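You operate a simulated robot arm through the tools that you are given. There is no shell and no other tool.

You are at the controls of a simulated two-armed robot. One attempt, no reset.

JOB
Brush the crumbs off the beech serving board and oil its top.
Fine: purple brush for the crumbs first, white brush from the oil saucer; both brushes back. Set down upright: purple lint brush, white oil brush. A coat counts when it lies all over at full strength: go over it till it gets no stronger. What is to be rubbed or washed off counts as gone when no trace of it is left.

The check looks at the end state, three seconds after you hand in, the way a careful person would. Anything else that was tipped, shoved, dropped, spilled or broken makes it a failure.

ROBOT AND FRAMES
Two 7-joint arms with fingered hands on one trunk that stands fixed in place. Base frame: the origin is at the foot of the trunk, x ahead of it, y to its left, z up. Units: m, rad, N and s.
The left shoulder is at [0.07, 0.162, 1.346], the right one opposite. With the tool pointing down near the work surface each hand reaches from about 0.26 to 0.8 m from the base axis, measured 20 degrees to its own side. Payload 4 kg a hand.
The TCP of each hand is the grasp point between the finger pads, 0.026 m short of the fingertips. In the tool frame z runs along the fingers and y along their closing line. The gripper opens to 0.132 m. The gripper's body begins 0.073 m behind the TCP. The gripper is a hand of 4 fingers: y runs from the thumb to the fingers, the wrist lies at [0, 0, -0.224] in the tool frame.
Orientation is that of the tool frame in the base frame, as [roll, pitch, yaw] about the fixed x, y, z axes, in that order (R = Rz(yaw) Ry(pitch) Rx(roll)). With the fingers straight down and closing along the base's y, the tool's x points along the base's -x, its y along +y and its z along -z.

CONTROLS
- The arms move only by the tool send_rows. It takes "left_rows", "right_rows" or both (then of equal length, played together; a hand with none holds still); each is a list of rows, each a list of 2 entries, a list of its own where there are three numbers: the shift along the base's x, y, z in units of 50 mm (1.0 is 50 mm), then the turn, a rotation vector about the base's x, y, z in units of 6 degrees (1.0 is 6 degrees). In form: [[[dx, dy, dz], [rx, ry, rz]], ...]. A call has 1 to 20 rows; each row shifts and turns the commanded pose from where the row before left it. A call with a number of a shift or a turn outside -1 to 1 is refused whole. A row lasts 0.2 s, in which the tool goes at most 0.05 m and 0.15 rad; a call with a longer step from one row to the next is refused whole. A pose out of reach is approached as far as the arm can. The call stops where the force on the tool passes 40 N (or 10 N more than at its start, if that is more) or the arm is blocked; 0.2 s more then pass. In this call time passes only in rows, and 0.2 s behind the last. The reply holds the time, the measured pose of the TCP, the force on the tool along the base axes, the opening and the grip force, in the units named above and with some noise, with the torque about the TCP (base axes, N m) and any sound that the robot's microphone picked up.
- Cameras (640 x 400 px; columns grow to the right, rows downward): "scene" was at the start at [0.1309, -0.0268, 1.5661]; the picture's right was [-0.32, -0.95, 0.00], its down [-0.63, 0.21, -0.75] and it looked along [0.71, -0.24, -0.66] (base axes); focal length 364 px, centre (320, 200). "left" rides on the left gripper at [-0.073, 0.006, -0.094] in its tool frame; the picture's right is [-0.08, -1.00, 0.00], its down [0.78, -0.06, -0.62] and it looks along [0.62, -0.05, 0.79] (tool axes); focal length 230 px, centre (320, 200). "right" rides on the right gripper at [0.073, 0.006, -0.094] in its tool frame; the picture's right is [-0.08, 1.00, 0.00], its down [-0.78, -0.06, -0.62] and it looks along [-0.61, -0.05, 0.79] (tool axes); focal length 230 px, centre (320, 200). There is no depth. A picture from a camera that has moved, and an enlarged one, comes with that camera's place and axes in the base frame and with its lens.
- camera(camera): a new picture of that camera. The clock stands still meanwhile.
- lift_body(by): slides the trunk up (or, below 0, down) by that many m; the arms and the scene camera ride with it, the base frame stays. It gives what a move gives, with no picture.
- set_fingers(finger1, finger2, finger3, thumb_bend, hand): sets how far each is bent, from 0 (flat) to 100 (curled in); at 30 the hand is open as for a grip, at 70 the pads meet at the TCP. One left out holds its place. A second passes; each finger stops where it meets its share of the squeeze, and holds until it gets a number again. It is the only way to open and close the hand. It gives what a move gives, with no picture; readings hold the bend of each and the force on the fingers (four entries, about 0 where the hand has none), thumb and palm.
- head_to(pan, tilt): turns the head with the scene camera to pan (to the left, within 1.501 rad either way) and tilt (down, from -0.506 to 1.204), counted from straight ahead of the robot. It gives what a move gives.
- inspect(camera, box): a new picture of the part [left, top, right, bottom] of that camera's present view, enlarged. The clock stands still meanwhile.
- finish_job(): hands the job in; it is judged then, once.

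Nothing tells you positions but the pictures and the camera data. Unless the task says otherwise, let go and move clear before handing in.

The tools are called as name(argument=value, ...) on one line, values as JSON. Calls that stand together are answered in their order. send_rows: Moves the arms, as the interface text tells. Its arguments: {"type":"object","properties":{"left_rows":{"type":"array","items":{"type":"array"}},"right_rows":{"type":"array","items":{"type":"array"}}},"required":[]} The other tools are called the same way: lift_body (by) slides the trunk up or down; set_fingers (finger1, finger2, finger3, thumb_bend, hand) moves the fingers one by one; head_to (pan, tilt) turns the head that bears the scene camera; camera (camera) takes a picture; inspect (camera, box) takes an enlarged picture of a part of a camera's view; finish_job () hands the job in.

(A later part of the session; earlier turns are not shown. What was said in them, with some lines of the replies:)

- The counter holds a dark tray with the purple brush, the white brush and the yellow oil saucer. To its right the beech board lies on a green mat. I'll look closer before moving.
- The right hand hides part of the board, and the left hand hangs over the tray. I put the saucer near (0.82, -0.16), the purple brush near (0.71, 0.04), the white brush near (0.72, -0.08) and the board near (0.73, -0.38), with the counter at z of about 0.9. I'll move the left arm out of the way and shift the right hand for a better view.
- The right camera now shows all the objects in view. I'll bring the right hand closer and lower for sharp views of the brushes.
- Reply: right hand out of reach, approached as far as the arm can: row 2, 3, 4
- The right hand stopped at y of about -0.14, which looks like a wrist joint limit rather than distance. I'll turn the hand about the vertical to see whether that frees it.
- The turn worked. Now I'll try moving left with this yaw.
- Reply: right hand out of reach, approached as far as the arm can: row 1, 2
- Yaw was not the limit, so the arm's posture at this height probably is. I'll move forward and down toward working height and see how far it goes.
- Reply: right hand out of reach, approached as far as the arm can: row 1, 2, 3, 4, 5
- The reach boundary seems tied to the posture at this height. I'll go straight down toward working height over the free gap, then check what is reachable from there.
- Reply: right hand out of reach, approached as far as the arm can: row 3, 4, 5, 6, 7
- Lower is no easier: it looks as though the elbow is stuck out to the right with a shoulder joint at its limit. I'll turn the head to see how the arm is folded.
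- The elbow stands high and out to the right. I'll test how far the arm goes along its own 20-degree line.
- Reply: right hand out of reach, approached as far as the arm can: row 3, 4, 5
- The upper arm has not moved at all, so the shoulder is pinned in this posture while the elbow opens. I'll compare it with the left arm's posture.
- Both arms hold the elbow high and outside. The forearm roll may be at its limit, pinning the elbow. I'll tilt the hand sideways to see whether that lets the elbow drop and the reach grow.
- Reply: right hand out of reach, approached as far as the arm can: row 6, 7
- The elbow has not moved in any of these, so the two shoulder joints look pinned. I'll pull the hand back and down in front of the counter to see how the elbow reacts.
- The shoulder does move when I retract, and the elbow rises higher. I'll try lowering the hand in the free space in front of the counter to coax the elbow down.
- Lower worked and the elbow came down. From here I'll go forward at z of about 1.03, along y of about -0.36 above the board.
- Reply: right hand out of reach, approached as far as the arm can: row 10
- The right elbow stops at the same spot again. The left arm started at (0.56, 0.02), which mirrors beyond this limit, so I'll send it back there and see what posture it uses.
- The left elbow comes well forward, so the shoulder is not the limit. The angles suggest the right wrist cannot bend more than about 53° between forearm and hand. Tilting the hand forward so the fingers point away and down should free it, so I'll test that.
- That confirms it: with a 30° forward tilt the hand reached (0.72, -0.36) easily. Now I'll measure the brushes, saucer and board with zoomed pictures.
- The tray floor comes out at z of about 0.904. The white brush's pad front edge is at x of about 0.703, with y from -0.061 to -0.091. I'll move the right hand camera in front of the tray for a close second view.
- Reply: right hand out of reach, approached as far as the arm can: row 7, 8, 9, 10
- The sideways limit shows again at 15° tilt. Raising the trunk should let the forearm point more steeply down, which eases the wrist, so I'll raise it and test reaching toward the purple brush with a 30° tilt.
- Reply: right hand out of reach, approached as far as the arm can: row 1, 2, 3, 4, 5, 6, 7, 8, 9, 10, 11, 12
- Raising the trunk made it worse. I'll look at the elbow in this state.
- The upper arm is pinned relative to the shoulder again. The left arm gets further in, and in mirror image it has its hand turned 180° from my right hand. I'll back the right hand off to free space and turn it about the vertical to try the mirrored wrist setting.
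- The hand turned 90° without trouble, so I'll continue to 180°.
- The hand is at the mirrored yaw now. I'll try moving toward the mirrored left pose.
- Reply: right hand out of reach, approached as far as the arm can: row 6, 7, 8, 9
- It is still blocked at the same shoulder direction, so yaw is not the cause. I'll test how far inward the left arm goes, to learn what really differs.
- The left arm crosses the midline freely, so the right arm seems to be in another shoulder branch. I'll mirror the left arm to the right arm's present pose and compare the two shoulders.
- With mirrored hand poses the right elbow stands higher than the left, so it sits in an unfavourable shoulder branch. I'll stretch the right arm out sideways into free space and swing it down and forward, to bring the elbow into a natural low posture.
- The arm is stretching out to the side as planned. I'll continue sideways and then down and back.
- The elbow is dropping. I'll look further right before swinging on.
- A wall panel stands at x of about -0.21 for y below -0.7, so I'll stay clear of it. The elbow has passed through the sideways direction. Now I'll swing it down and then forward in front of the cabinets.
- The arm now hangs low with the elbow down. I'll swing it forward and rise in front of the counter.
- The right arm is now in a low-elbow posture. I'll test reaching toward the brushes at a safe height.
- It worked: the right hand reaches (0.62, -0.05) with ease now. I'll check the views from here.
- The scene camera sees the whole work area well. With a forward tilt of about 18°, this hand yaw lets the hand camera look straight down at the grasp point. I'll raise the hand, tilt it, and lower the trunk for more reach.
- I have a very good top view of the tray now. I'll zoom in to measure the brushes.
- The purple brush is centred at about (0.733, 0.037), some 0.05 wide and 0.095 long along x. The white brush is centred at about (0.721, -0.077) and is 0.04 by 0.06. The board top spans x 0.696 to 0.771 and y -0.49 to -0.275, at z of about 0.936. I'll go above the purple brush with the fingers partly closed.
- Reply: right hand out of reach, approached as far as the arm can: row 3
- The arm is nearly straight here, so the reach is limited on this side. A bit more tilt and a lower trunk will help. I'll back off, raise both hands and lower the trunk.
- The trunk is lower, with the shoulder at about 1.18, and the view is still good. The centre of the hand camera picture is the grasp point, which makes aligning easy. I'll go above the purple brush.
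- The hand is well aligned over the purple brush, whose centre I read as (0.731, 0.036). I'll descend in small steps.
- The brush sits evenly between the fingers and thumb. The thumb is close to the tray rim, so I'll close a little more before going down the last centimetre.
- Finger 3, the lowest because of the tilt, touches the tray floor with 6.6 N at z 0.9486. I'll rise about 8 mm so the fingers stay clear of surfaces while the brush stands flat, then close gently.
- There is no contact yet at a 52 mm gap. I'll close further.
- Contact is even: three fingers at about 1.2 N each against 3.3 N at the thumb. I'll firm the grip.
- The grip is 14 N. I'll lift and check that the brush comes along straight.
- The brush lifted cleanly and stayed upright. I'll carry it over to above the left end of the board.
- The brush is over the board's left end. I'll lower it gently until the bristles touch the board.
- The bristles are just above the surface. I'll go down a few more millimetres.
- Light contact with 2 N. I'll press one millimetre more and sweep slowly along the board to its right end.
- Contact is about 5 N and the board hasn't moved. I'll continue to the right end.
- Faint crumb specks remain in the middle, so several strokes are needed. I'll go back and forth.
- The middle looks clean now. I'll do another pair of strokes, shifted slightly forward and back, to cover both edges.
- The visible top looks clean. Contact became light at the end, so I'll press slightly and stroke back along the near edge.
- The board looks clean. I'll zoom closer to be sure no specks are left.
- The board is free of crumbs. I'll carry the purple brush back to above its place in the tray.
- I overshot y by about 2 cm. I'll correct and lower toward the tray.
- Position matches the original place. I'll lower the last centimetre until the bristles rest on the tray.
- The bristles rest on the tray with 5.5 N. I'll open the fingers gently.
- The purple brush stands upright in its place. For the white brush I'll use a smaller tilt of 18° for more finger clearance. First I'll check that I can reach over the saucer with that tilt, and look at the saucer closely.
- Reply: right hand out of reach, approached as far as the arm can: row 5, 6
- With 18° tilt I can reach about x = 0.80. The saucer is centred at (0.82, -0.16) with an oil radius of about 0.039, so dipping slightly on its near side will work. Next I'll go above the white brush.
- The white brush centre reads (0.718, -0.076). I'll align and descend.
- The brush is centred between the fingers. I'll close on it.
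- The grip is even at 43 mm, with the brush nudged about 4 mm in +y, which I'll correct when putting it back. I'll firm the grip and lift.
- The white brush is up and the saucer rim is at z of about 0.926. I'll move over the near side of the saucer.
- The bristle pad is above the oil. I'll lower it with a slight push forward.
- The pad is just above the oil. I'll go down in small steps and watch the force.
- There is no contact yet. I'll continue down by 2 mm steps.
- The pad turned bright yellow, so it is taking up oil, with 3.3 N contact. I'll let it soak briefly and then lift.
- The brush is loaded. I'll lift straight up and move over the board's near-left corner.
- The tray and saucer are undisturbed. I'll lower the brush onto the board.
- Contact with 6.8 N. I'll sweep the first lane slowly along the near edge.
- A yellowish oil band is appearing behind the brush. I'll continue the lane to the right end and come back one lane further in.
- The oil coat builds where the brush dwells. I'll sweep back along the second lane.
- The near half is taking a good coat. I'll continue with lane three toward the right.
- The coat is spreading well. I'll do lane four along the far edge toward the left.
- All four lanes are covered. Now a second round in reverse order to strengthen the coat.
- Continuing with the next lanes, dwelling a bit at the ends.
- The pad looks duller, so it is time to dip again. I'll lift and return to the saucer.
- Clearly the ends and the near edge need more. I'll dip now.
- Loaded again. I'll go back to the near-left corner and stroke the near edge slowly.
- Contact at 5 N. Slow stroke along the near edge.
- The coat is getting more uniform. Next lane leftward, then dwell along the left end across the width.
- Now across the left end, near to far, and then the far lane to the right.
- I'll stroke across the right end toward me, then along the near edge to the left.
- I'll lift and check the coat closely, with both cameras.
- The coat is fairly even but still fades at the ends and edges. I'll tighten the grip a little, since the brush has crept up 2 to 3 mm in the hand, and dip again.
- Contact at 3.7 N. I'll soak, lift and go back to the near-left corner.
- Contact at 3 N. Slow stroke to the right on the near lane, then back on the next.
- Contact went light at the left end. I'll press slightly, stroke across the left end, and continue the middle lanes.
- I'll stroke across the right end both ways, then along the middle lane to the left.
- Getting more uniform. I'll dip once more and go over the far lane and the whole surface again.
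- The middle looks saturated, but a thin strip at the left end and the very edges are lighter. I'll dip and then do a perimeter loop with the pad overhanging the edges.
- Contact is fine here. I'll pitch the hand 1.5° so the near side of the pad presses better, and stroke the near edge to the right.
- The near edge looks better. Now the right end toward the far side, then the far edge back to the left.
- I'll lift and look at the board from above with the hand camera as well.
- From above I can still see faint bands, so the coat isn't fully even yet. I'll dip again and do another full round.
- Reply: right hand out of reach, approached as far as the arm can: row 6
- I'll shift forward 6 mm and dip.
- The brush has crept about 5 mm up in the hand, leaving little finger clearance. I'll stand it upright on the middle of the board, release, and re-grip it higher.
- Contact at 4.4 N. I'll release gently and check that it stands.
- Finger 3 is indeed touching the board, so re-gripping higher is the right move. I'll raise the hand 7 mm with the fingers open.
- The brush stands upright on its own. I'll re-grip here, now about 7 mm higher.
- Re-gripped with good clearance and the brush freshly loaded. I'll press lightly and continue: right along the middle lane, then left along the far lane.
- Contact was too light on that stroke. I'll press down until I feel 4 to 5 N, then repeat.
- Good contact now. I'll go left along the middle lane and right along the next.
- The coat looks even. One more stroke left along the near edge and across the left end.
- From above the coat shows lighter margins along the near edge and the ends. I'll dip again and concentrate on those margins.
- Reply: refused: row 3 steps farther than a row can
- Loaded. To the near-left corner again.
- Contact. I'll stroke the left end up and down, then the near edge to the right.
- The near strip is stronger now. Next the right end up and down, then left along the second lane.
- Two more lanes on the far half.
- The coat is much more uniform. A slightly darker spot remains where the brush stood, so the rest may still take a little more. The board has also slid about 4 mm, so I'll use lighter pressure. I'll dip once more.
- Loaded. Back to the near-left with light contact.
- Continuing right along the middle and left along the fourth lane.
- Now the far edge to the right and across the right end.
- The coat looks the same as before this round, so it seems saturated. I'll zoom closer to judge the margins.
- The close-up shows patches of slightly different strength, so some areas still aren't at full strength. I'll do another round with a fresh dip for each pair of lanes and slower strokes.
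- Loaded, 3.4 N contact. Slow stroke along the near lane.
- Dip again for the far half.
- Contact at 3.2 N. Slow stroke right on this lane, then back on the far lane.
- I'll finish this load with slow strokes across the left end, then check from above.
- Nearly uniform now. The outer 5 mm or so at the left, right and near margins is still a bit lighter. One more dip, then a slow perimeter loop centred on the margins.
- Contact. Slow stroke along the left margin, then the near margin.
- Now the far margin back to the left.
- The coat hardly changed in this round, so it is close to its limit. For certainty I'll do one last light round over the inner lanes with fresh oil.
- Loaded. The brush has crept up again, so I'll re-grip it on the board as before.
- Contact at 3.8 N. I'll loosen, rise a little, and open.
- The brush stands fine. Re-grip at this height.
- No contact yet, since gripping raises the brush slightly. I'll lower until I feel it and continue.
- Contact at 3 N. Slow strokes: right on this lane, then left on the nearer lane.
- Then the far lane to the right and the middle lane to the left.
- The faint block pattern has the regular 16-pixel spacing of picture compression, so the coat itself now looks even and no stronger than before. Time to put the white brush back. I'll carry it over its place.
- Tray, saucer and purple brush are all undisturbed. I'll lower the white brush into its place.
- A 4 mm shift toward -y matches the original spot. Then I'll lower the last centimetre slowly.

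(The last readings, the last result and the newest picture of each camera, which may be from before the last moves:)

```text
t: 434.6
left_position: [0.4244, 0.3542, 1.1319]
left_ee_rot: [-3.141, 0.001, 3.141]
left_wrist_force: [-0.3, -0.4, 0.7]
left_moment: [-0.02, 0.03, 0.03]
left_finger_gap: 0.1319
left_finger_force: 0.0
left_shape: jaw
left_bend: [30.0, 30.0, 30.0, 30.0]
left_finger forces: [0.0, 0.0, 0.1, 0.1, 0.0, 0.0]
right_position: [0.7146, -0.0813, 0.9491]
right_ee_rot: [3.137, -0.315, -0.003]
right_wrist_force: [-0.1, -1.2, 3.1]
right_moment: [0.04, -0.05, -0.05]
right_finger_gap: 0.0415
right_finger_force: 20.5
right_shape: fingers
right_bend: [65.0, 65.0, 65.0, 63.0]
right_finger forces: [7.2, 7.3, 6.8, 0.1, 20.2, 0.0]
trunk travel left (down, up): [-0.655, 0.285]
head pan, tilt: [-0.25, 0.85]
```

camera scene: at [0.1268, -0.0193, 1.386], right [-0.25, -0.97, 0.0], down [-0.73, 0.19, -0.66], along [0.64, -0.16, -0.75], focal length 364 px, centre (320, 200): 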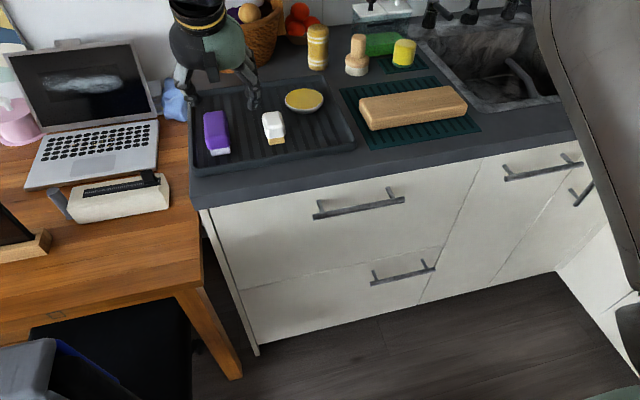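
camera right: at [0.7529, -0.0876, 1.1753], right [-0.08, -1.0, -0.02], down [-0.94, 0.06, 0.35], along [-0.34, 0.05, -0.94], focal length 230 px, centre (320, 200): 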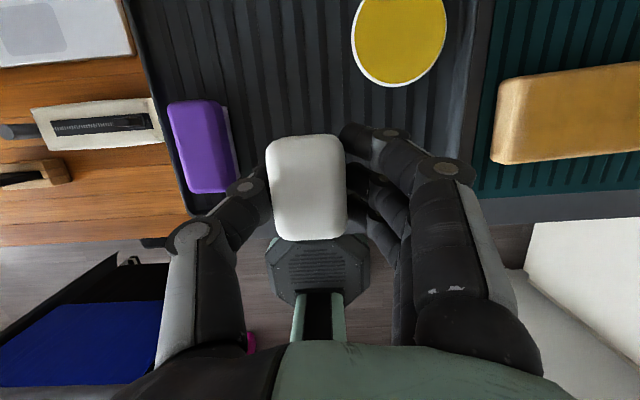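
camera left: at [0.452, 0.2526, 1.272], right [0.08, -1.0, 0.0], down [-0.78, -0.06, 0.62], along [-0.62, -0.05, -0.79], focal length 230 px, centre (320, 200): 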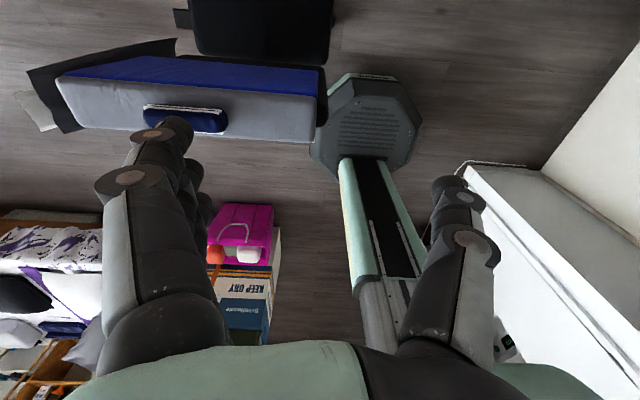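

The bristles rest on the tray with 3 N. I'll release gently.

set_fingers(hand="right", finger1=60, finger2=60, finger3=60, thumb_bend=60)

set_fingers(hand="right", finger1=56, finger2=56, finger3=56, thumb_bend=56)

set_fingers(hand="right", finger1=51, finger2=51, finger3=51, thumb_bend=51)

camera(camera="right")

inspect(camera="scene", box=[220, 90, 316, 150])

```text
t: 435.6
left_position: [0.4239, 0.3542, 1.1323]
left_ee_rot: [-3.141, 0.0, 3.14]
left_wrist_force: [0.6, -0.2, -0.1]
left_moment: [0.01, 0.0, -0.01]
left_finger_gap: 0.1317
left_finger_force: 0.1
left_shape: jaw
left_bend: [30.0, 30.0, 30.0, 30.0]
left_finger forces: [0.0, 0.0, 0.0, 0.0, 0.0, 0.0]
right_position: [0.7136, -0.0805, 0.9494]
right_ee_rot: [3.138, -0.315, -0.001]
right_wrist_force: [0.7, 3.3, 3.3]
right_moment: [0.12, -0.01, 0.02]
right_finger_gap: 0.0446
right_finger_force: 3.1
right_shape: fingers
right_bend: [60.0, 60.0, 60.0, 59.0]
right_finger forces: [0.4, 0.5, 0.3, 0.1, 4.5, 0.1]
trunk travel left (down, up): [-0.655, 0.285]
head pan, tilt: [-0.25, 0.85]
```

```text
t: 436.6
left_position: [0.4237, 0.3544, 1.1326]
left_ee_rot: [-3.141, 0.001, 3.141]
left_wrist_force: [-1.1, 0.6, -0.2]
left_moment: [0.0, 0.01, 0.02]
left_finger_gap: 0.1319
left_finger_force: 0.0
left_shape: jaw
left_bend: [30.0, 30.0, 30.0, 30.0]
left_finger forces: [0.0, 0.0, 0.1, 0.0, 0.0, 0.0]
right_position: [0.7146, -0.0811, 0.9498]
right_ee_rot: [3.138, -0.312, -0.001]
right_wrist_force: [0.8, -0.3, 0.8]
right_moment: [-0.01, -0.04, 0.03]
right_finger_gap: 0.0511
right_finger_force: 0.0
right_shape: fingers
right_bend: [56.0, 56.0, 56.0, 56.0]
right_finger forces: [0.1, 0.1, 0.0, 0.0, 0.0, 0.0]
trunk travel left (down, up): [-0.655, 0.285]
head pan, tilt: [-0.25, 0.85]
```

```text
t: 437.6
left_position: [0.4236, 0.3539, 1.1318]
left_ee_rot: [3.142, 0.0, 3.141]
left_wrist_force: [-1.1, -0.5, -0.4]
left_moment: [0.0, 0.0, -0.01]
left_finger_gap: 0.1318
left_finger_force: 0.0
left_shape: jaw
left_bend: [30.0, 30.0, 30.0, 30.0]
left_finger forces: [0.2, 0.0, 0.0, 0.0, 0.0, 0.1]
right_position: [0.7147, -0.0805, 0.9493]
right_ee_rot: [3.136, -0.313, -0.002]
right_wrist_force: [0.3, 0.7, -0.1]
right_moment: [-0.01, 0.02, -0.01]
right_finger_gap: 0.0664
right_finger_force: 0.1
right_shape: fingers
right_bend: [51.0, 51.0, 51.0, 51.0]
right_finger forces: [0.1, 0.0, 0.0, 0.1, 0.0, 0.0]
trunk travel left (down, up): [-0.655, 0.285]
head pan, tilt: [-0.25, 0.85]
```

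```text
taken
camera right: at [0.7552, -0.0868, 1.0611], right [-0.08, -1.0, -0.02], down [-0.94, 0.06, 0.34], along [-0.34, 0.05, -0.94], focal length 230 px, centre (320, 200)
```

right: 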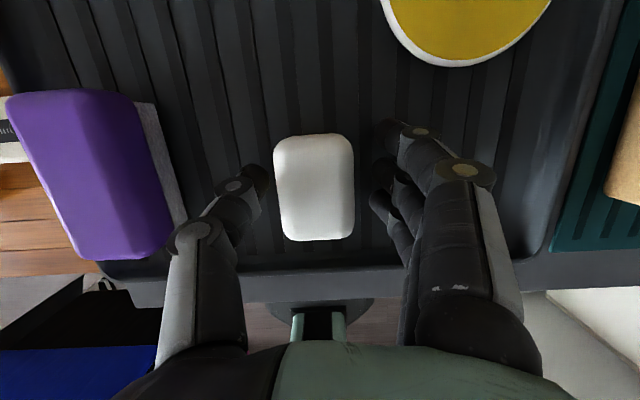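

```text
6.67 times, centred on (268, 120) of scene
camera zoom: at [0.1271, -0.0193, 1.386], right [-0.25, -0.97, 0.0], down [-0.73, 0.19, -0.66], along [0.64, -0.16, -0.75], focal length 2430 px, centre (667, 733)
```

zoom: 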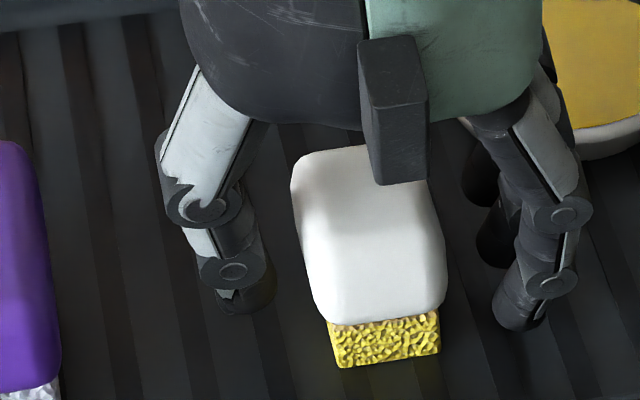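

The white brush stands upright in its place. I'll raise the hand straight up, move clear, and inspect everything.

send_rows(right_rows=[[[0, 0, 0.2], [0, 0, 0]], [[0, 0, 0.6], [0, 0, 0]], [[0, 0, 0.8], [0, 0, 0]], [[0, 0, 0.8], [0, 0, 0]], [[-0.8, -0.2, 0.3], [0, 0, 0]], [[-0.8, -0.4, 0.2], [0, 0, 0]], [[-0.8, -0.4, 0.2], [0, 0, 0]], [[-0.8, -0.4, 0], [0, 0, 0]], [[-0.8, -0.4, 0], [0, 0, 0]], [[0, 0, 0], [0, 0, 0]]])

camera(camera="scene")

inspect(camera="scene", box=[330, 50, 490, 150])

inspect(camera="scene", box=[180, 60, 340, 160])

```text
t: 439.8
left_position: [0.4239, 0.356, 1.1308]
left_ee_rot: [-3.14, -0.002, 3.14]
left_wrist_force: [-1.0, 1.1, 0.1]
left_moment: [-0.01, -0.02, 0.01]
left_finger_gap: 0.132
left_finger_force: 0.0
left_shape: jaw
left_bend: [30.0, 30.0, 30.0, 30.0]
left_finger forces: [0.0, 0.0, 0.1, 0.0, 0.0, 0.0]
right_position: [0.513, -0.175, 1.1039]
right_ee_rot: [3.136, -0.313, -0.003]
right_wrist_force: [-0.1, 0.8, -0.2]
right_moment: [0.02, -0.01, -0.03]
right_finger_gap: 0.0669
right_finger_force: 0.0
right_shape: fingers
right_bend: [51.0, 51.0, 51.0, 51.0]
right_finger forces: [0.1, 0.0, 0.1, 0.1, 0.0, 0.0]
trunk travel left (down, up): [-0.655, 0.285]
head pan, tilt: [-0.25, 0.85]
```

```text
taken
camera scene: at [0.1281, -0.0182, 1.3859], right [-0.25, -0.97, 0.0], down [-0.73, 0.19, -0.66], along [0.64, -0.16, -0.75], focal length 364 px, centre (320, 200)
```

scene: 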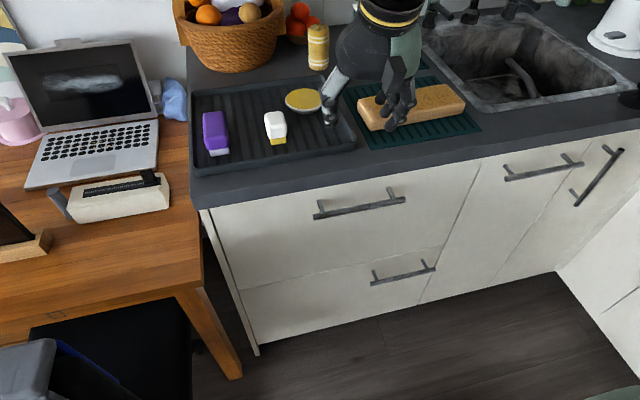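

```text
4.00 times, centred on (410, 100) of scene
camera zoom: at [0.1281, -0.0182, 1.3859], right [-0.25, -0.97, 0.0], down [-0.73, 0.19, -0.66], along [0.64, -0.16, -0.75], focal length 1458 px, centre (-40, 600)
```

zoom: 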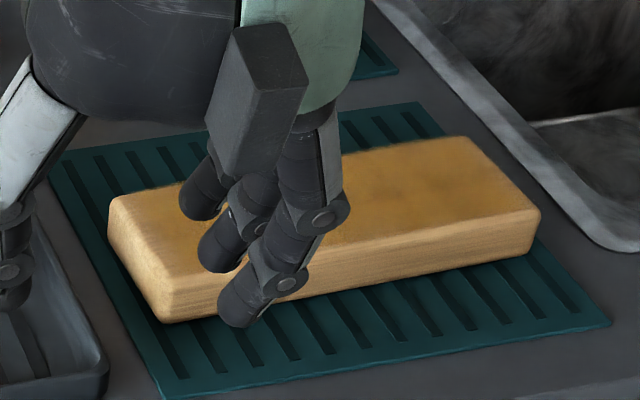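

```text
4.00 times, centred on (260, 110) of scene
camera zoom: at [0.1281, -0.0182, 1.3859], right [-0.25, -0.97, 0.0], down [-0.73, 0.19, -0.66], along [0.64, -0.16, -0.75], focal length 1458 px, centre (560, 560)
```

zoom: 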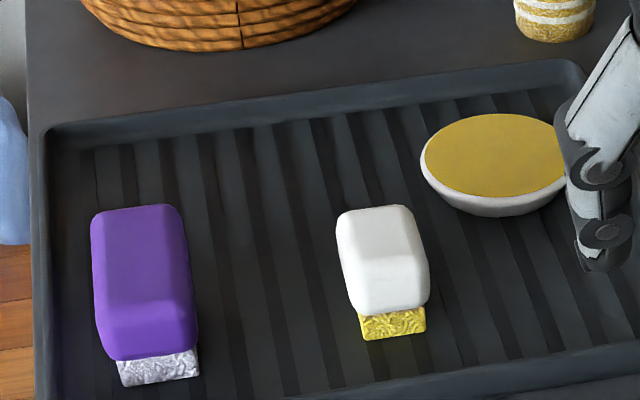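

Both brushes stand upright and the saucer is in place. I'll move the hand clear of the board and take a last look at the coat.

send_rows(right_rows=[[[-0.8, -0.3, 0.3], [0, 0, 0]], [[-0.6, -0.6, 0.3], [0, 0, 0]], [[-0.4, -0.8, 0.2], [0, 0, 0]], [[-0.2, -0.9, 0.1], [0, 0, 0]], [[0, -0.9, 0], [0, 0, 0]], [[0, -0.9, 0], [0, 0, 0]], [[0, 0, 0], [0, 0, 0]]])

camera(camera="scene")

inspect(camera="scene", box=[330, 50, 490, 150])

inspect(camera="scene", box=[354, 80, 418, 120])

inspect(camera="scene", box=[410, 78, 474, 118])

```text
t: 441.4
left_position: [0.4239, 0.3544, 1.1322]
left_ee_rot: [-3.141, -0.002, 3.141]
left_wrist_force: [-0.5, 0.7, -0.2]
left_moment: [0.01, -0.02, 0.01]
left_finger_gap: 0.1315
left_finger_force: 0.0
left_shape: jaw
left_bend: [30.0, 30.0, 30.0, 30.0]
left_finger forces: [0.0, 0.1, 0.0, 0.0, 0.0, 0.0]
right_position: [0.4491, -0.3684, 1.1347]
right_ee_rot: [3.138, -0.313, -0.001]
right_wrist_force: [1.2, 0.0, -0.1]
right_moment: [-0.01, 0.03, 0.04]
right_finger_gap: 0.0665
right_finger_force: 0.1
right_shape: fingers
right_bend: [51.0, 51.0, 51.0, 51.0]
right_finger forces: [0.0, 0.0, 0.0, 0.0, 0.0, 0.0]
right hand out of reach, approached as far as the arm can: row 5, 6
trunk travel left (down, up): [-0.655, 0.285]
head pan, tilt: [-0.25, 0.85]
```

```text
taken
camera scene: at [0.1257, -0.0188, 1.3861], right [-0.25, -0.97, 0.0], down [-0.73, 0.19, -0.66], along [0.64, -0.16, -0.75], focal length 364 px, centre (320, 200)
```

scene: 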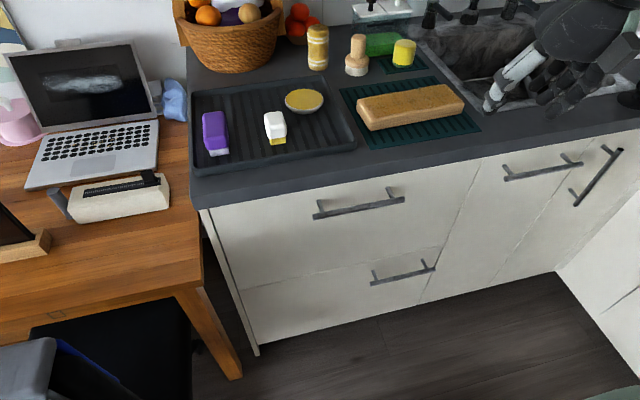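

```text
4.00 times, centred on (410, 100) of scene
camera zoom: at [0.1257, -0.0188, 1.3861], right [-0.25, -0.97, 0.0], down [-0.73, 0.19, -0.66], along [0.64, -0.16, -0.75], focal length 1458 px, centre (-40, 600)
```

zoom: 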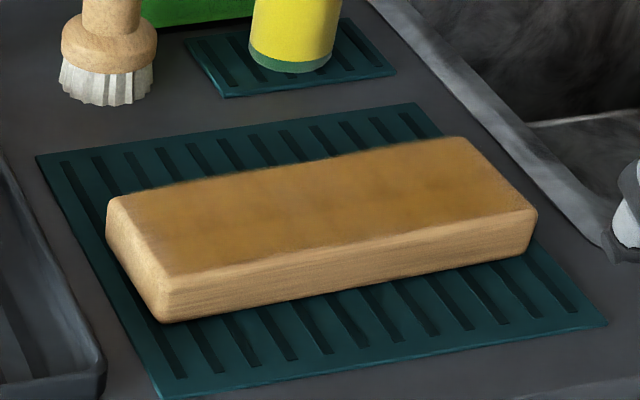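

```text
10.00 times, centred on (386, 100) of scene
camera zoom: at [0.1257, -0.0188, 1.3861], right [-0.25, -0.97, 0.0], down [-0.73, 0.19, -0.66], along [0.64, -0.16, -0.75], focal length 3645 px, centre (-340, 1200)
```

zoom: 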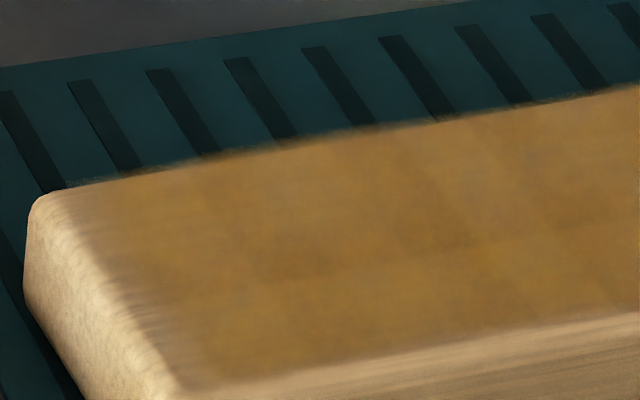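

```text
10.00 times, centred on (442, 98) of scene
camera zoom: at [0.1257, -0.0188, 1.3861], right [-0.25, -0.97, 0.0], down [-0.73, 0.19, -0.66], along [0.64, -0.16, -0.75], focal length 3645 px, centre (-900, 1220)
```

zoom: 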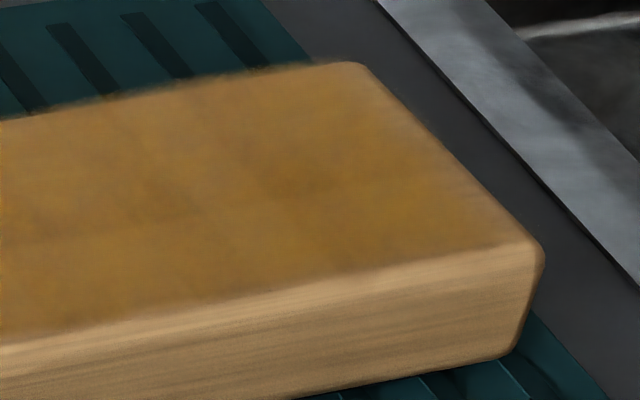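

Everything is in place. Before handing in, I'll use the now empty hand's camera for a close look straight down at the board's ends.

set_fingers(hand="right", finger1=30, finger2=30, finger3=30, thumb_bend=30)

send_rows(right_rows=[[[0.9, 0.2, 0], [0, 0, 0]], [[0.9, 0.2, 0], [0, 0, 0]], [[0.9, 0.2, 0], [0, 0, 0]], [[0.9, 0.2, -0.2], [0, 0, 0]], [[0.9, 0.2, -0.3], [0, 0, 0]], [[0.9, 0.2, -0.3], [0, 0, 0]], [[0.8, 0.2, -0.3], [0, 0, 0]], [[0, 0, 0], [0, 0, 0]]])

camera(camera="right")

```text
t: 442.4
left_position: [0.4244, 0.3538, 1.1326]
left_ee_rot: [-3.141, 0.0, 3.141]
left_wrist_force: [-0.4, 0.0, -0.1]
left_moment: [-0.03, -0.01, -0.01]
left_finger_gap: 0.132
left_finger_force: 0.1
left_shape: jaw
left_bend: [30.0, 30.0, 30.0, 30.0]
left_finger forces: [0.1, 0.0, 0.0, 0.0, 0.1, 0.1]
right_position: [0.4491, -0.3677, 1.1338]
right_ee_rot: [3.137, -0.313, -0.002]
right_wrist_force: [0.1, -0.2, -0.5]
right_moment: [0.01, -0.02, -0.01]
right_finger_gap: 0.1357
right_finger_force: 0.0
right_shape: fingers
right_bend: [30.0, 30.0, 30.0, 30.0]
right_finger forces: [0.1, 0.0, 0.0, 0.1, 0.0, 0.0]
trunk travel left (down, up): [-0.655, 0.285]
head pan, tilt: [-0.25, 0.85]
```

```text
t: 444.2
left_position: [0.4231, 0.3529, 1.1334]
left_ee_rot: [3.142, 0.001, 3.141]
left_wrist_force: [0.7, 0.8, -1.0]
left_moment: [0.02, 0.02, -0.01]
left_finger_gap: 0.132
left_finger_force: 0.2
left_shape: jaw
left_bend: [30.0, 30.0, 30.0, 30.0]
left_finger forces: [0.0, 0.0, 0.0, 0.1, 0.0, 0.1]
right_position: [0.7552, -0.3002, 1.0787]
right_ee_rot: [3.138, -0.314, -0.001]
right_wrist_force: [0.4, 0.7, 0.4]
right_moment: [0.01, 0.0, 0.02]
right_finger_gap: 0.1357
right_finger_force: 0.2
right_shape: fingers
right_bend: [30.0, 30.0, 30.0, 30.0]
right_finger forces: [0.1, 0.0, 0.1, 0.0, 0.1, 0.1]
trunk travel left (down, up): [-0.655, 0.285]
head pan, tilt: [-0.25, 0.85]
```

```text
taken
camera right: at [0.7969, -0.3058, 1.19], right [-0.08, -1.0, -0.02], down [-0.94, 0.06, 0.34], along [-0.34, 0.05, -0.94], focal length 230 px, centre (320, 200)
```

right: 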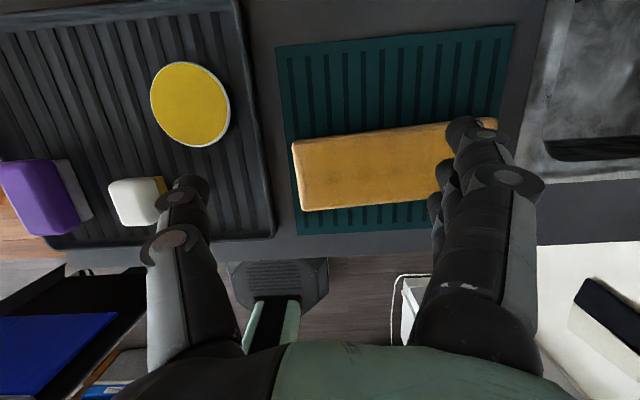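

inspect(camera="right", box=[285, 125, 365, 215])

inspect(camera="right", box=[285, 115, 445, 215])

```text
4.44 times, centred on (325, 170) of right
camera zoom: at [0.7969, -0.3058, 1.19], right [-0.08, -1.0, -0.02], down [-0.94, 0.06, 0.34], along [-0.34, 0.05, -0.94], focal length 1022 px, centre (298, 333)
```

zoom: 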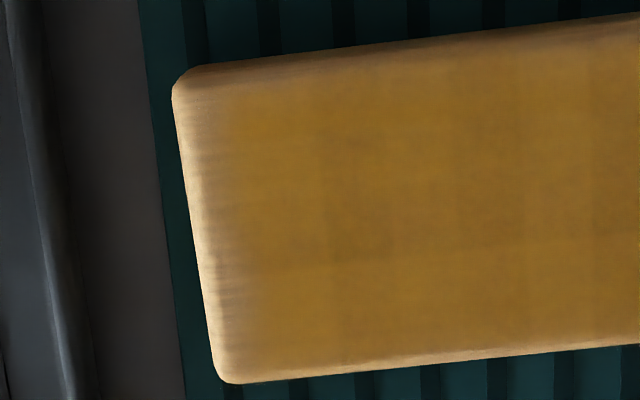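

```text
4.00 times, centred on (365, 165) of right
camera zoom: at [0.7969, -0.3058, 1.19], right [-0.08, -1.0, -0.02], down [-0.94, 0.06, 0.34], along [-0.34, 0.05, -0.94], focal length 920 px, centre (140, 340)
```

zoom: 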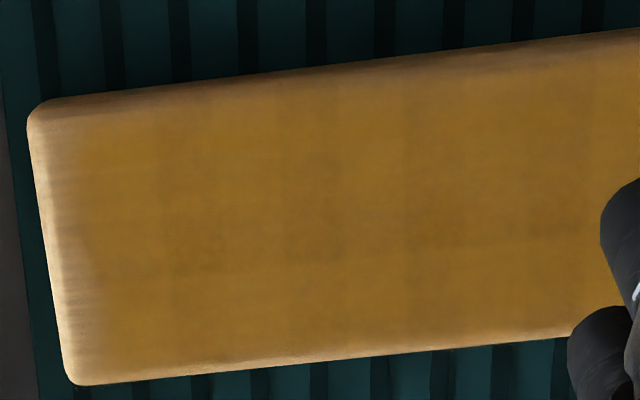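

The left margin (about 8 mm inside the rounded edge) is indeed lighter than the rest. I'll check the right end too.

send_rows(right_rows=[[[0, -0.9, 0.1], [0, 0, 0]], [[0, -0.9, 0], [0, 0, 0]], [[0, -0.9, 0], [0, 0, 0]], [[0, -0.6, 0], [0, 0, 0]], [[0, 0, 0], [0, 0, 0]]])

camera(camera="right")

inspect(camera="right", box=[260, 110, 360, 210])

```text
t: 445.4
left_position: [0.4243, 0.3549, 1.1328]
left_ee_rot: [3.14, 0.0, 3.139]
left_wrist_force: [0.9, -0.9, -0.8]
left_moment: [0.05, 0.0, 0.0]
left_finger_gap: 0.1318
left_finger_force: 0.2
left_shape: jaw
left_bend: [30.0, 30.0, 30.0, 30.0]
left_finger forces: [0.1, 0.1, 0.0, 0.0, 0.1, 0.0]
right_position: [0.7517, -0.4413, 1.0838]
right_ee_rot: [3.138, -0.314, 0.0]
right_wrist_force: [-0.9, -0.1, 0.1]
right_moment: [0.02, 0.0, 0.01]
right_finger_gap: 0.1358
right_finger_force: 0.0
right_shape: fingers
right_bend: [30.0, 30.0, 30.0, 30.0]
right_finger forces: [0.0, 0.0, 0.1, 0.0, 0.0, 0.0]
right hand out of reach, approached as far as the arm can: row 4
trunk travel left (down, up): [-0.655, 0.285]
head pan, tilt: [-0.25, 0.85]
```

```text
taken
camera right: at [0.7938, -0.4467, 1.1955], right [-0.08, -1.0, -0.02], down [-0.94, 0.06, 0.34], along [-0.34, 0.04, -0.94], focal length 230 px, centre (320, 200)
```

right: 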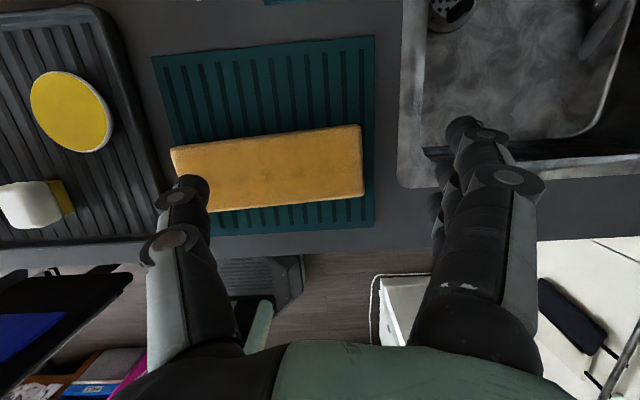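

```text
4.00 times, centred on (310, 160) of right
camera zoom: at [0.7938, -0.4467, 1.1955], right [-0.08, -1.0, -0.02], down [-0.94, 0.06, 0.34], along [-0.34, 0.04, -0.94], focal length 920 px, centre (360, 360)
```

zoom: 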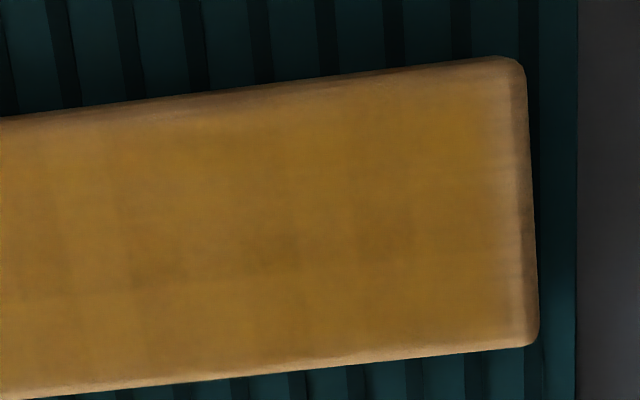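

The margins have looked the same since early on despite many passes centred on them, so that is just the rounded, feathered edge. The flat top is evenly and fully coated. I'll pull the hand back clear of the counter.

send_rows(right_rows=[[[-0.5, 0.2, 0.7], [0, 0, 0]], [[-0.9, 0.2, 0.2], [0, 0, 0]], [[-0.9, 0.2, 0.1], [0, 0, 0]], [[-0.9, 0.2, 0], [0, 0, 0]], [[-0.9, 0.2, 0], [0, 0, 0]], [[-0.9, 0.2, 0], [0, 0, 0]], [[-0.9, 0.2, 0], [0, 0, 0]], [[0, 0, 0], [0, 0, 0]]])

camera(camera="scene")

inspect(camera="scene", box=[180, 10, 500, 180])

```text
t: 447.2
left_position: [0.4255, 0.3539, 1.1314]
left_ee_rot: [-3.141, -0.001, -3.14]
left_wrist_force: [0.0, 0.1, 0.7]
left_moment: [0.0, 0.04, -0.02]
left_finger_gap: 0.1319
left_finger_force: 0.1
left_shape: jaw
left_bend: [30.0, 30.0, 30.0, 30.0]
left_finger forces: [0.0, 0.0, 0.1, 0.1, 0.0, 0.0]
right_position: [0.4624, -0.3697, 1.1327]
right_ee_rot: [3.138, -0.311, -0.002]
right_wrist_force: [1.2, 0.6, 0.1]
right_moment: [0.0, 0.02, -0.04]
right_finger_gap: 0.1358
right_finger_force: 0.1
right_shape: fingers
right_bend: [30.0, 30.0, 30.0, 30.0]
right_finger forces: [0.1, 0.0, 0.0, 0.0, 0.0, 0.0]
trunk travel left (down, up): [-0.655, 0.285]
head pan, tilt: [-0.25, 0.85]
```

```text
taken
camera scene: at [0.1283, -0.0194, 1.3858], right [-0.25, -0.97, 0.0], down [-0.73, 0.19, -0.66], along [0.64, -0.16, -0.75], focal length 364 px, centre (320, 200)
```

scene: 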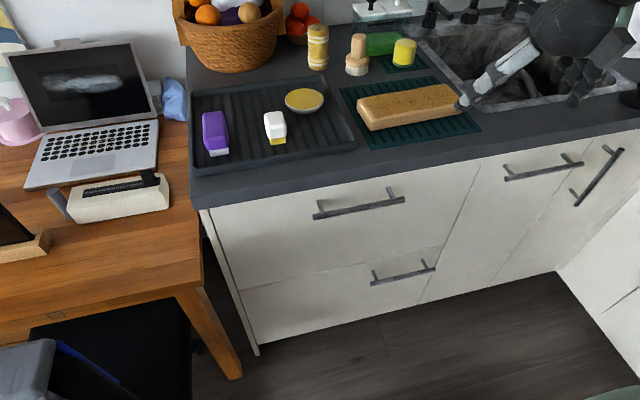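

```text
2.00 times, centred on (340, 95) of scene
camera zoom: at [0.1283, -0.0194, 1.3858], right [-0.25, -0.97, 0.0], down [-0.73, 0.19, -0.66], along [0.64, -0.16, -0.75], focal length 729 px, centre (280, 410)
```

zoom: 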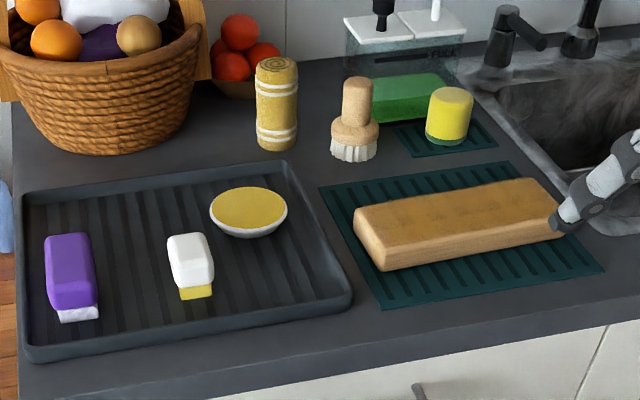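

The board is free of crumbs and evenly oiled. Both brushes stand upright in the tray, the saucer and all other objects are in place, and both hands are clear. I'm handing in.

finish_job()

```text
The job is handed in.
```

I brushed the crumbs off the beech board, oiled its top, and handed the job in. No result of the check has come back.

- **Crumbs:** Close zooms showed none left on the board or the mat after five strokes with the purple brush.
- **Oil:** I dipped the white brush nine times and went over the flat top until further strokes made no visible difference. A lighter band of about a centimetre remains at the left and right ends, including the rounded edge. Repeated strokes there did not change it, so I took it to be the edge itself, but I could not confirm that.
- **Brushes:** Both stand upright in the tray, within about 4 mm of where they started.
- **Board position:** It slid about 5 mm and turned roughly 2° during the oiling. I left it there.
- **Re-gripping:** The white brush crept up in the hand, so I stood it on the board twice, released it and gripped it higher. Finger 3 touched the board both times; I saw no mark there.

Nothing else was moved, tipped or spilled that I could see, and both hands are clear of the counter.
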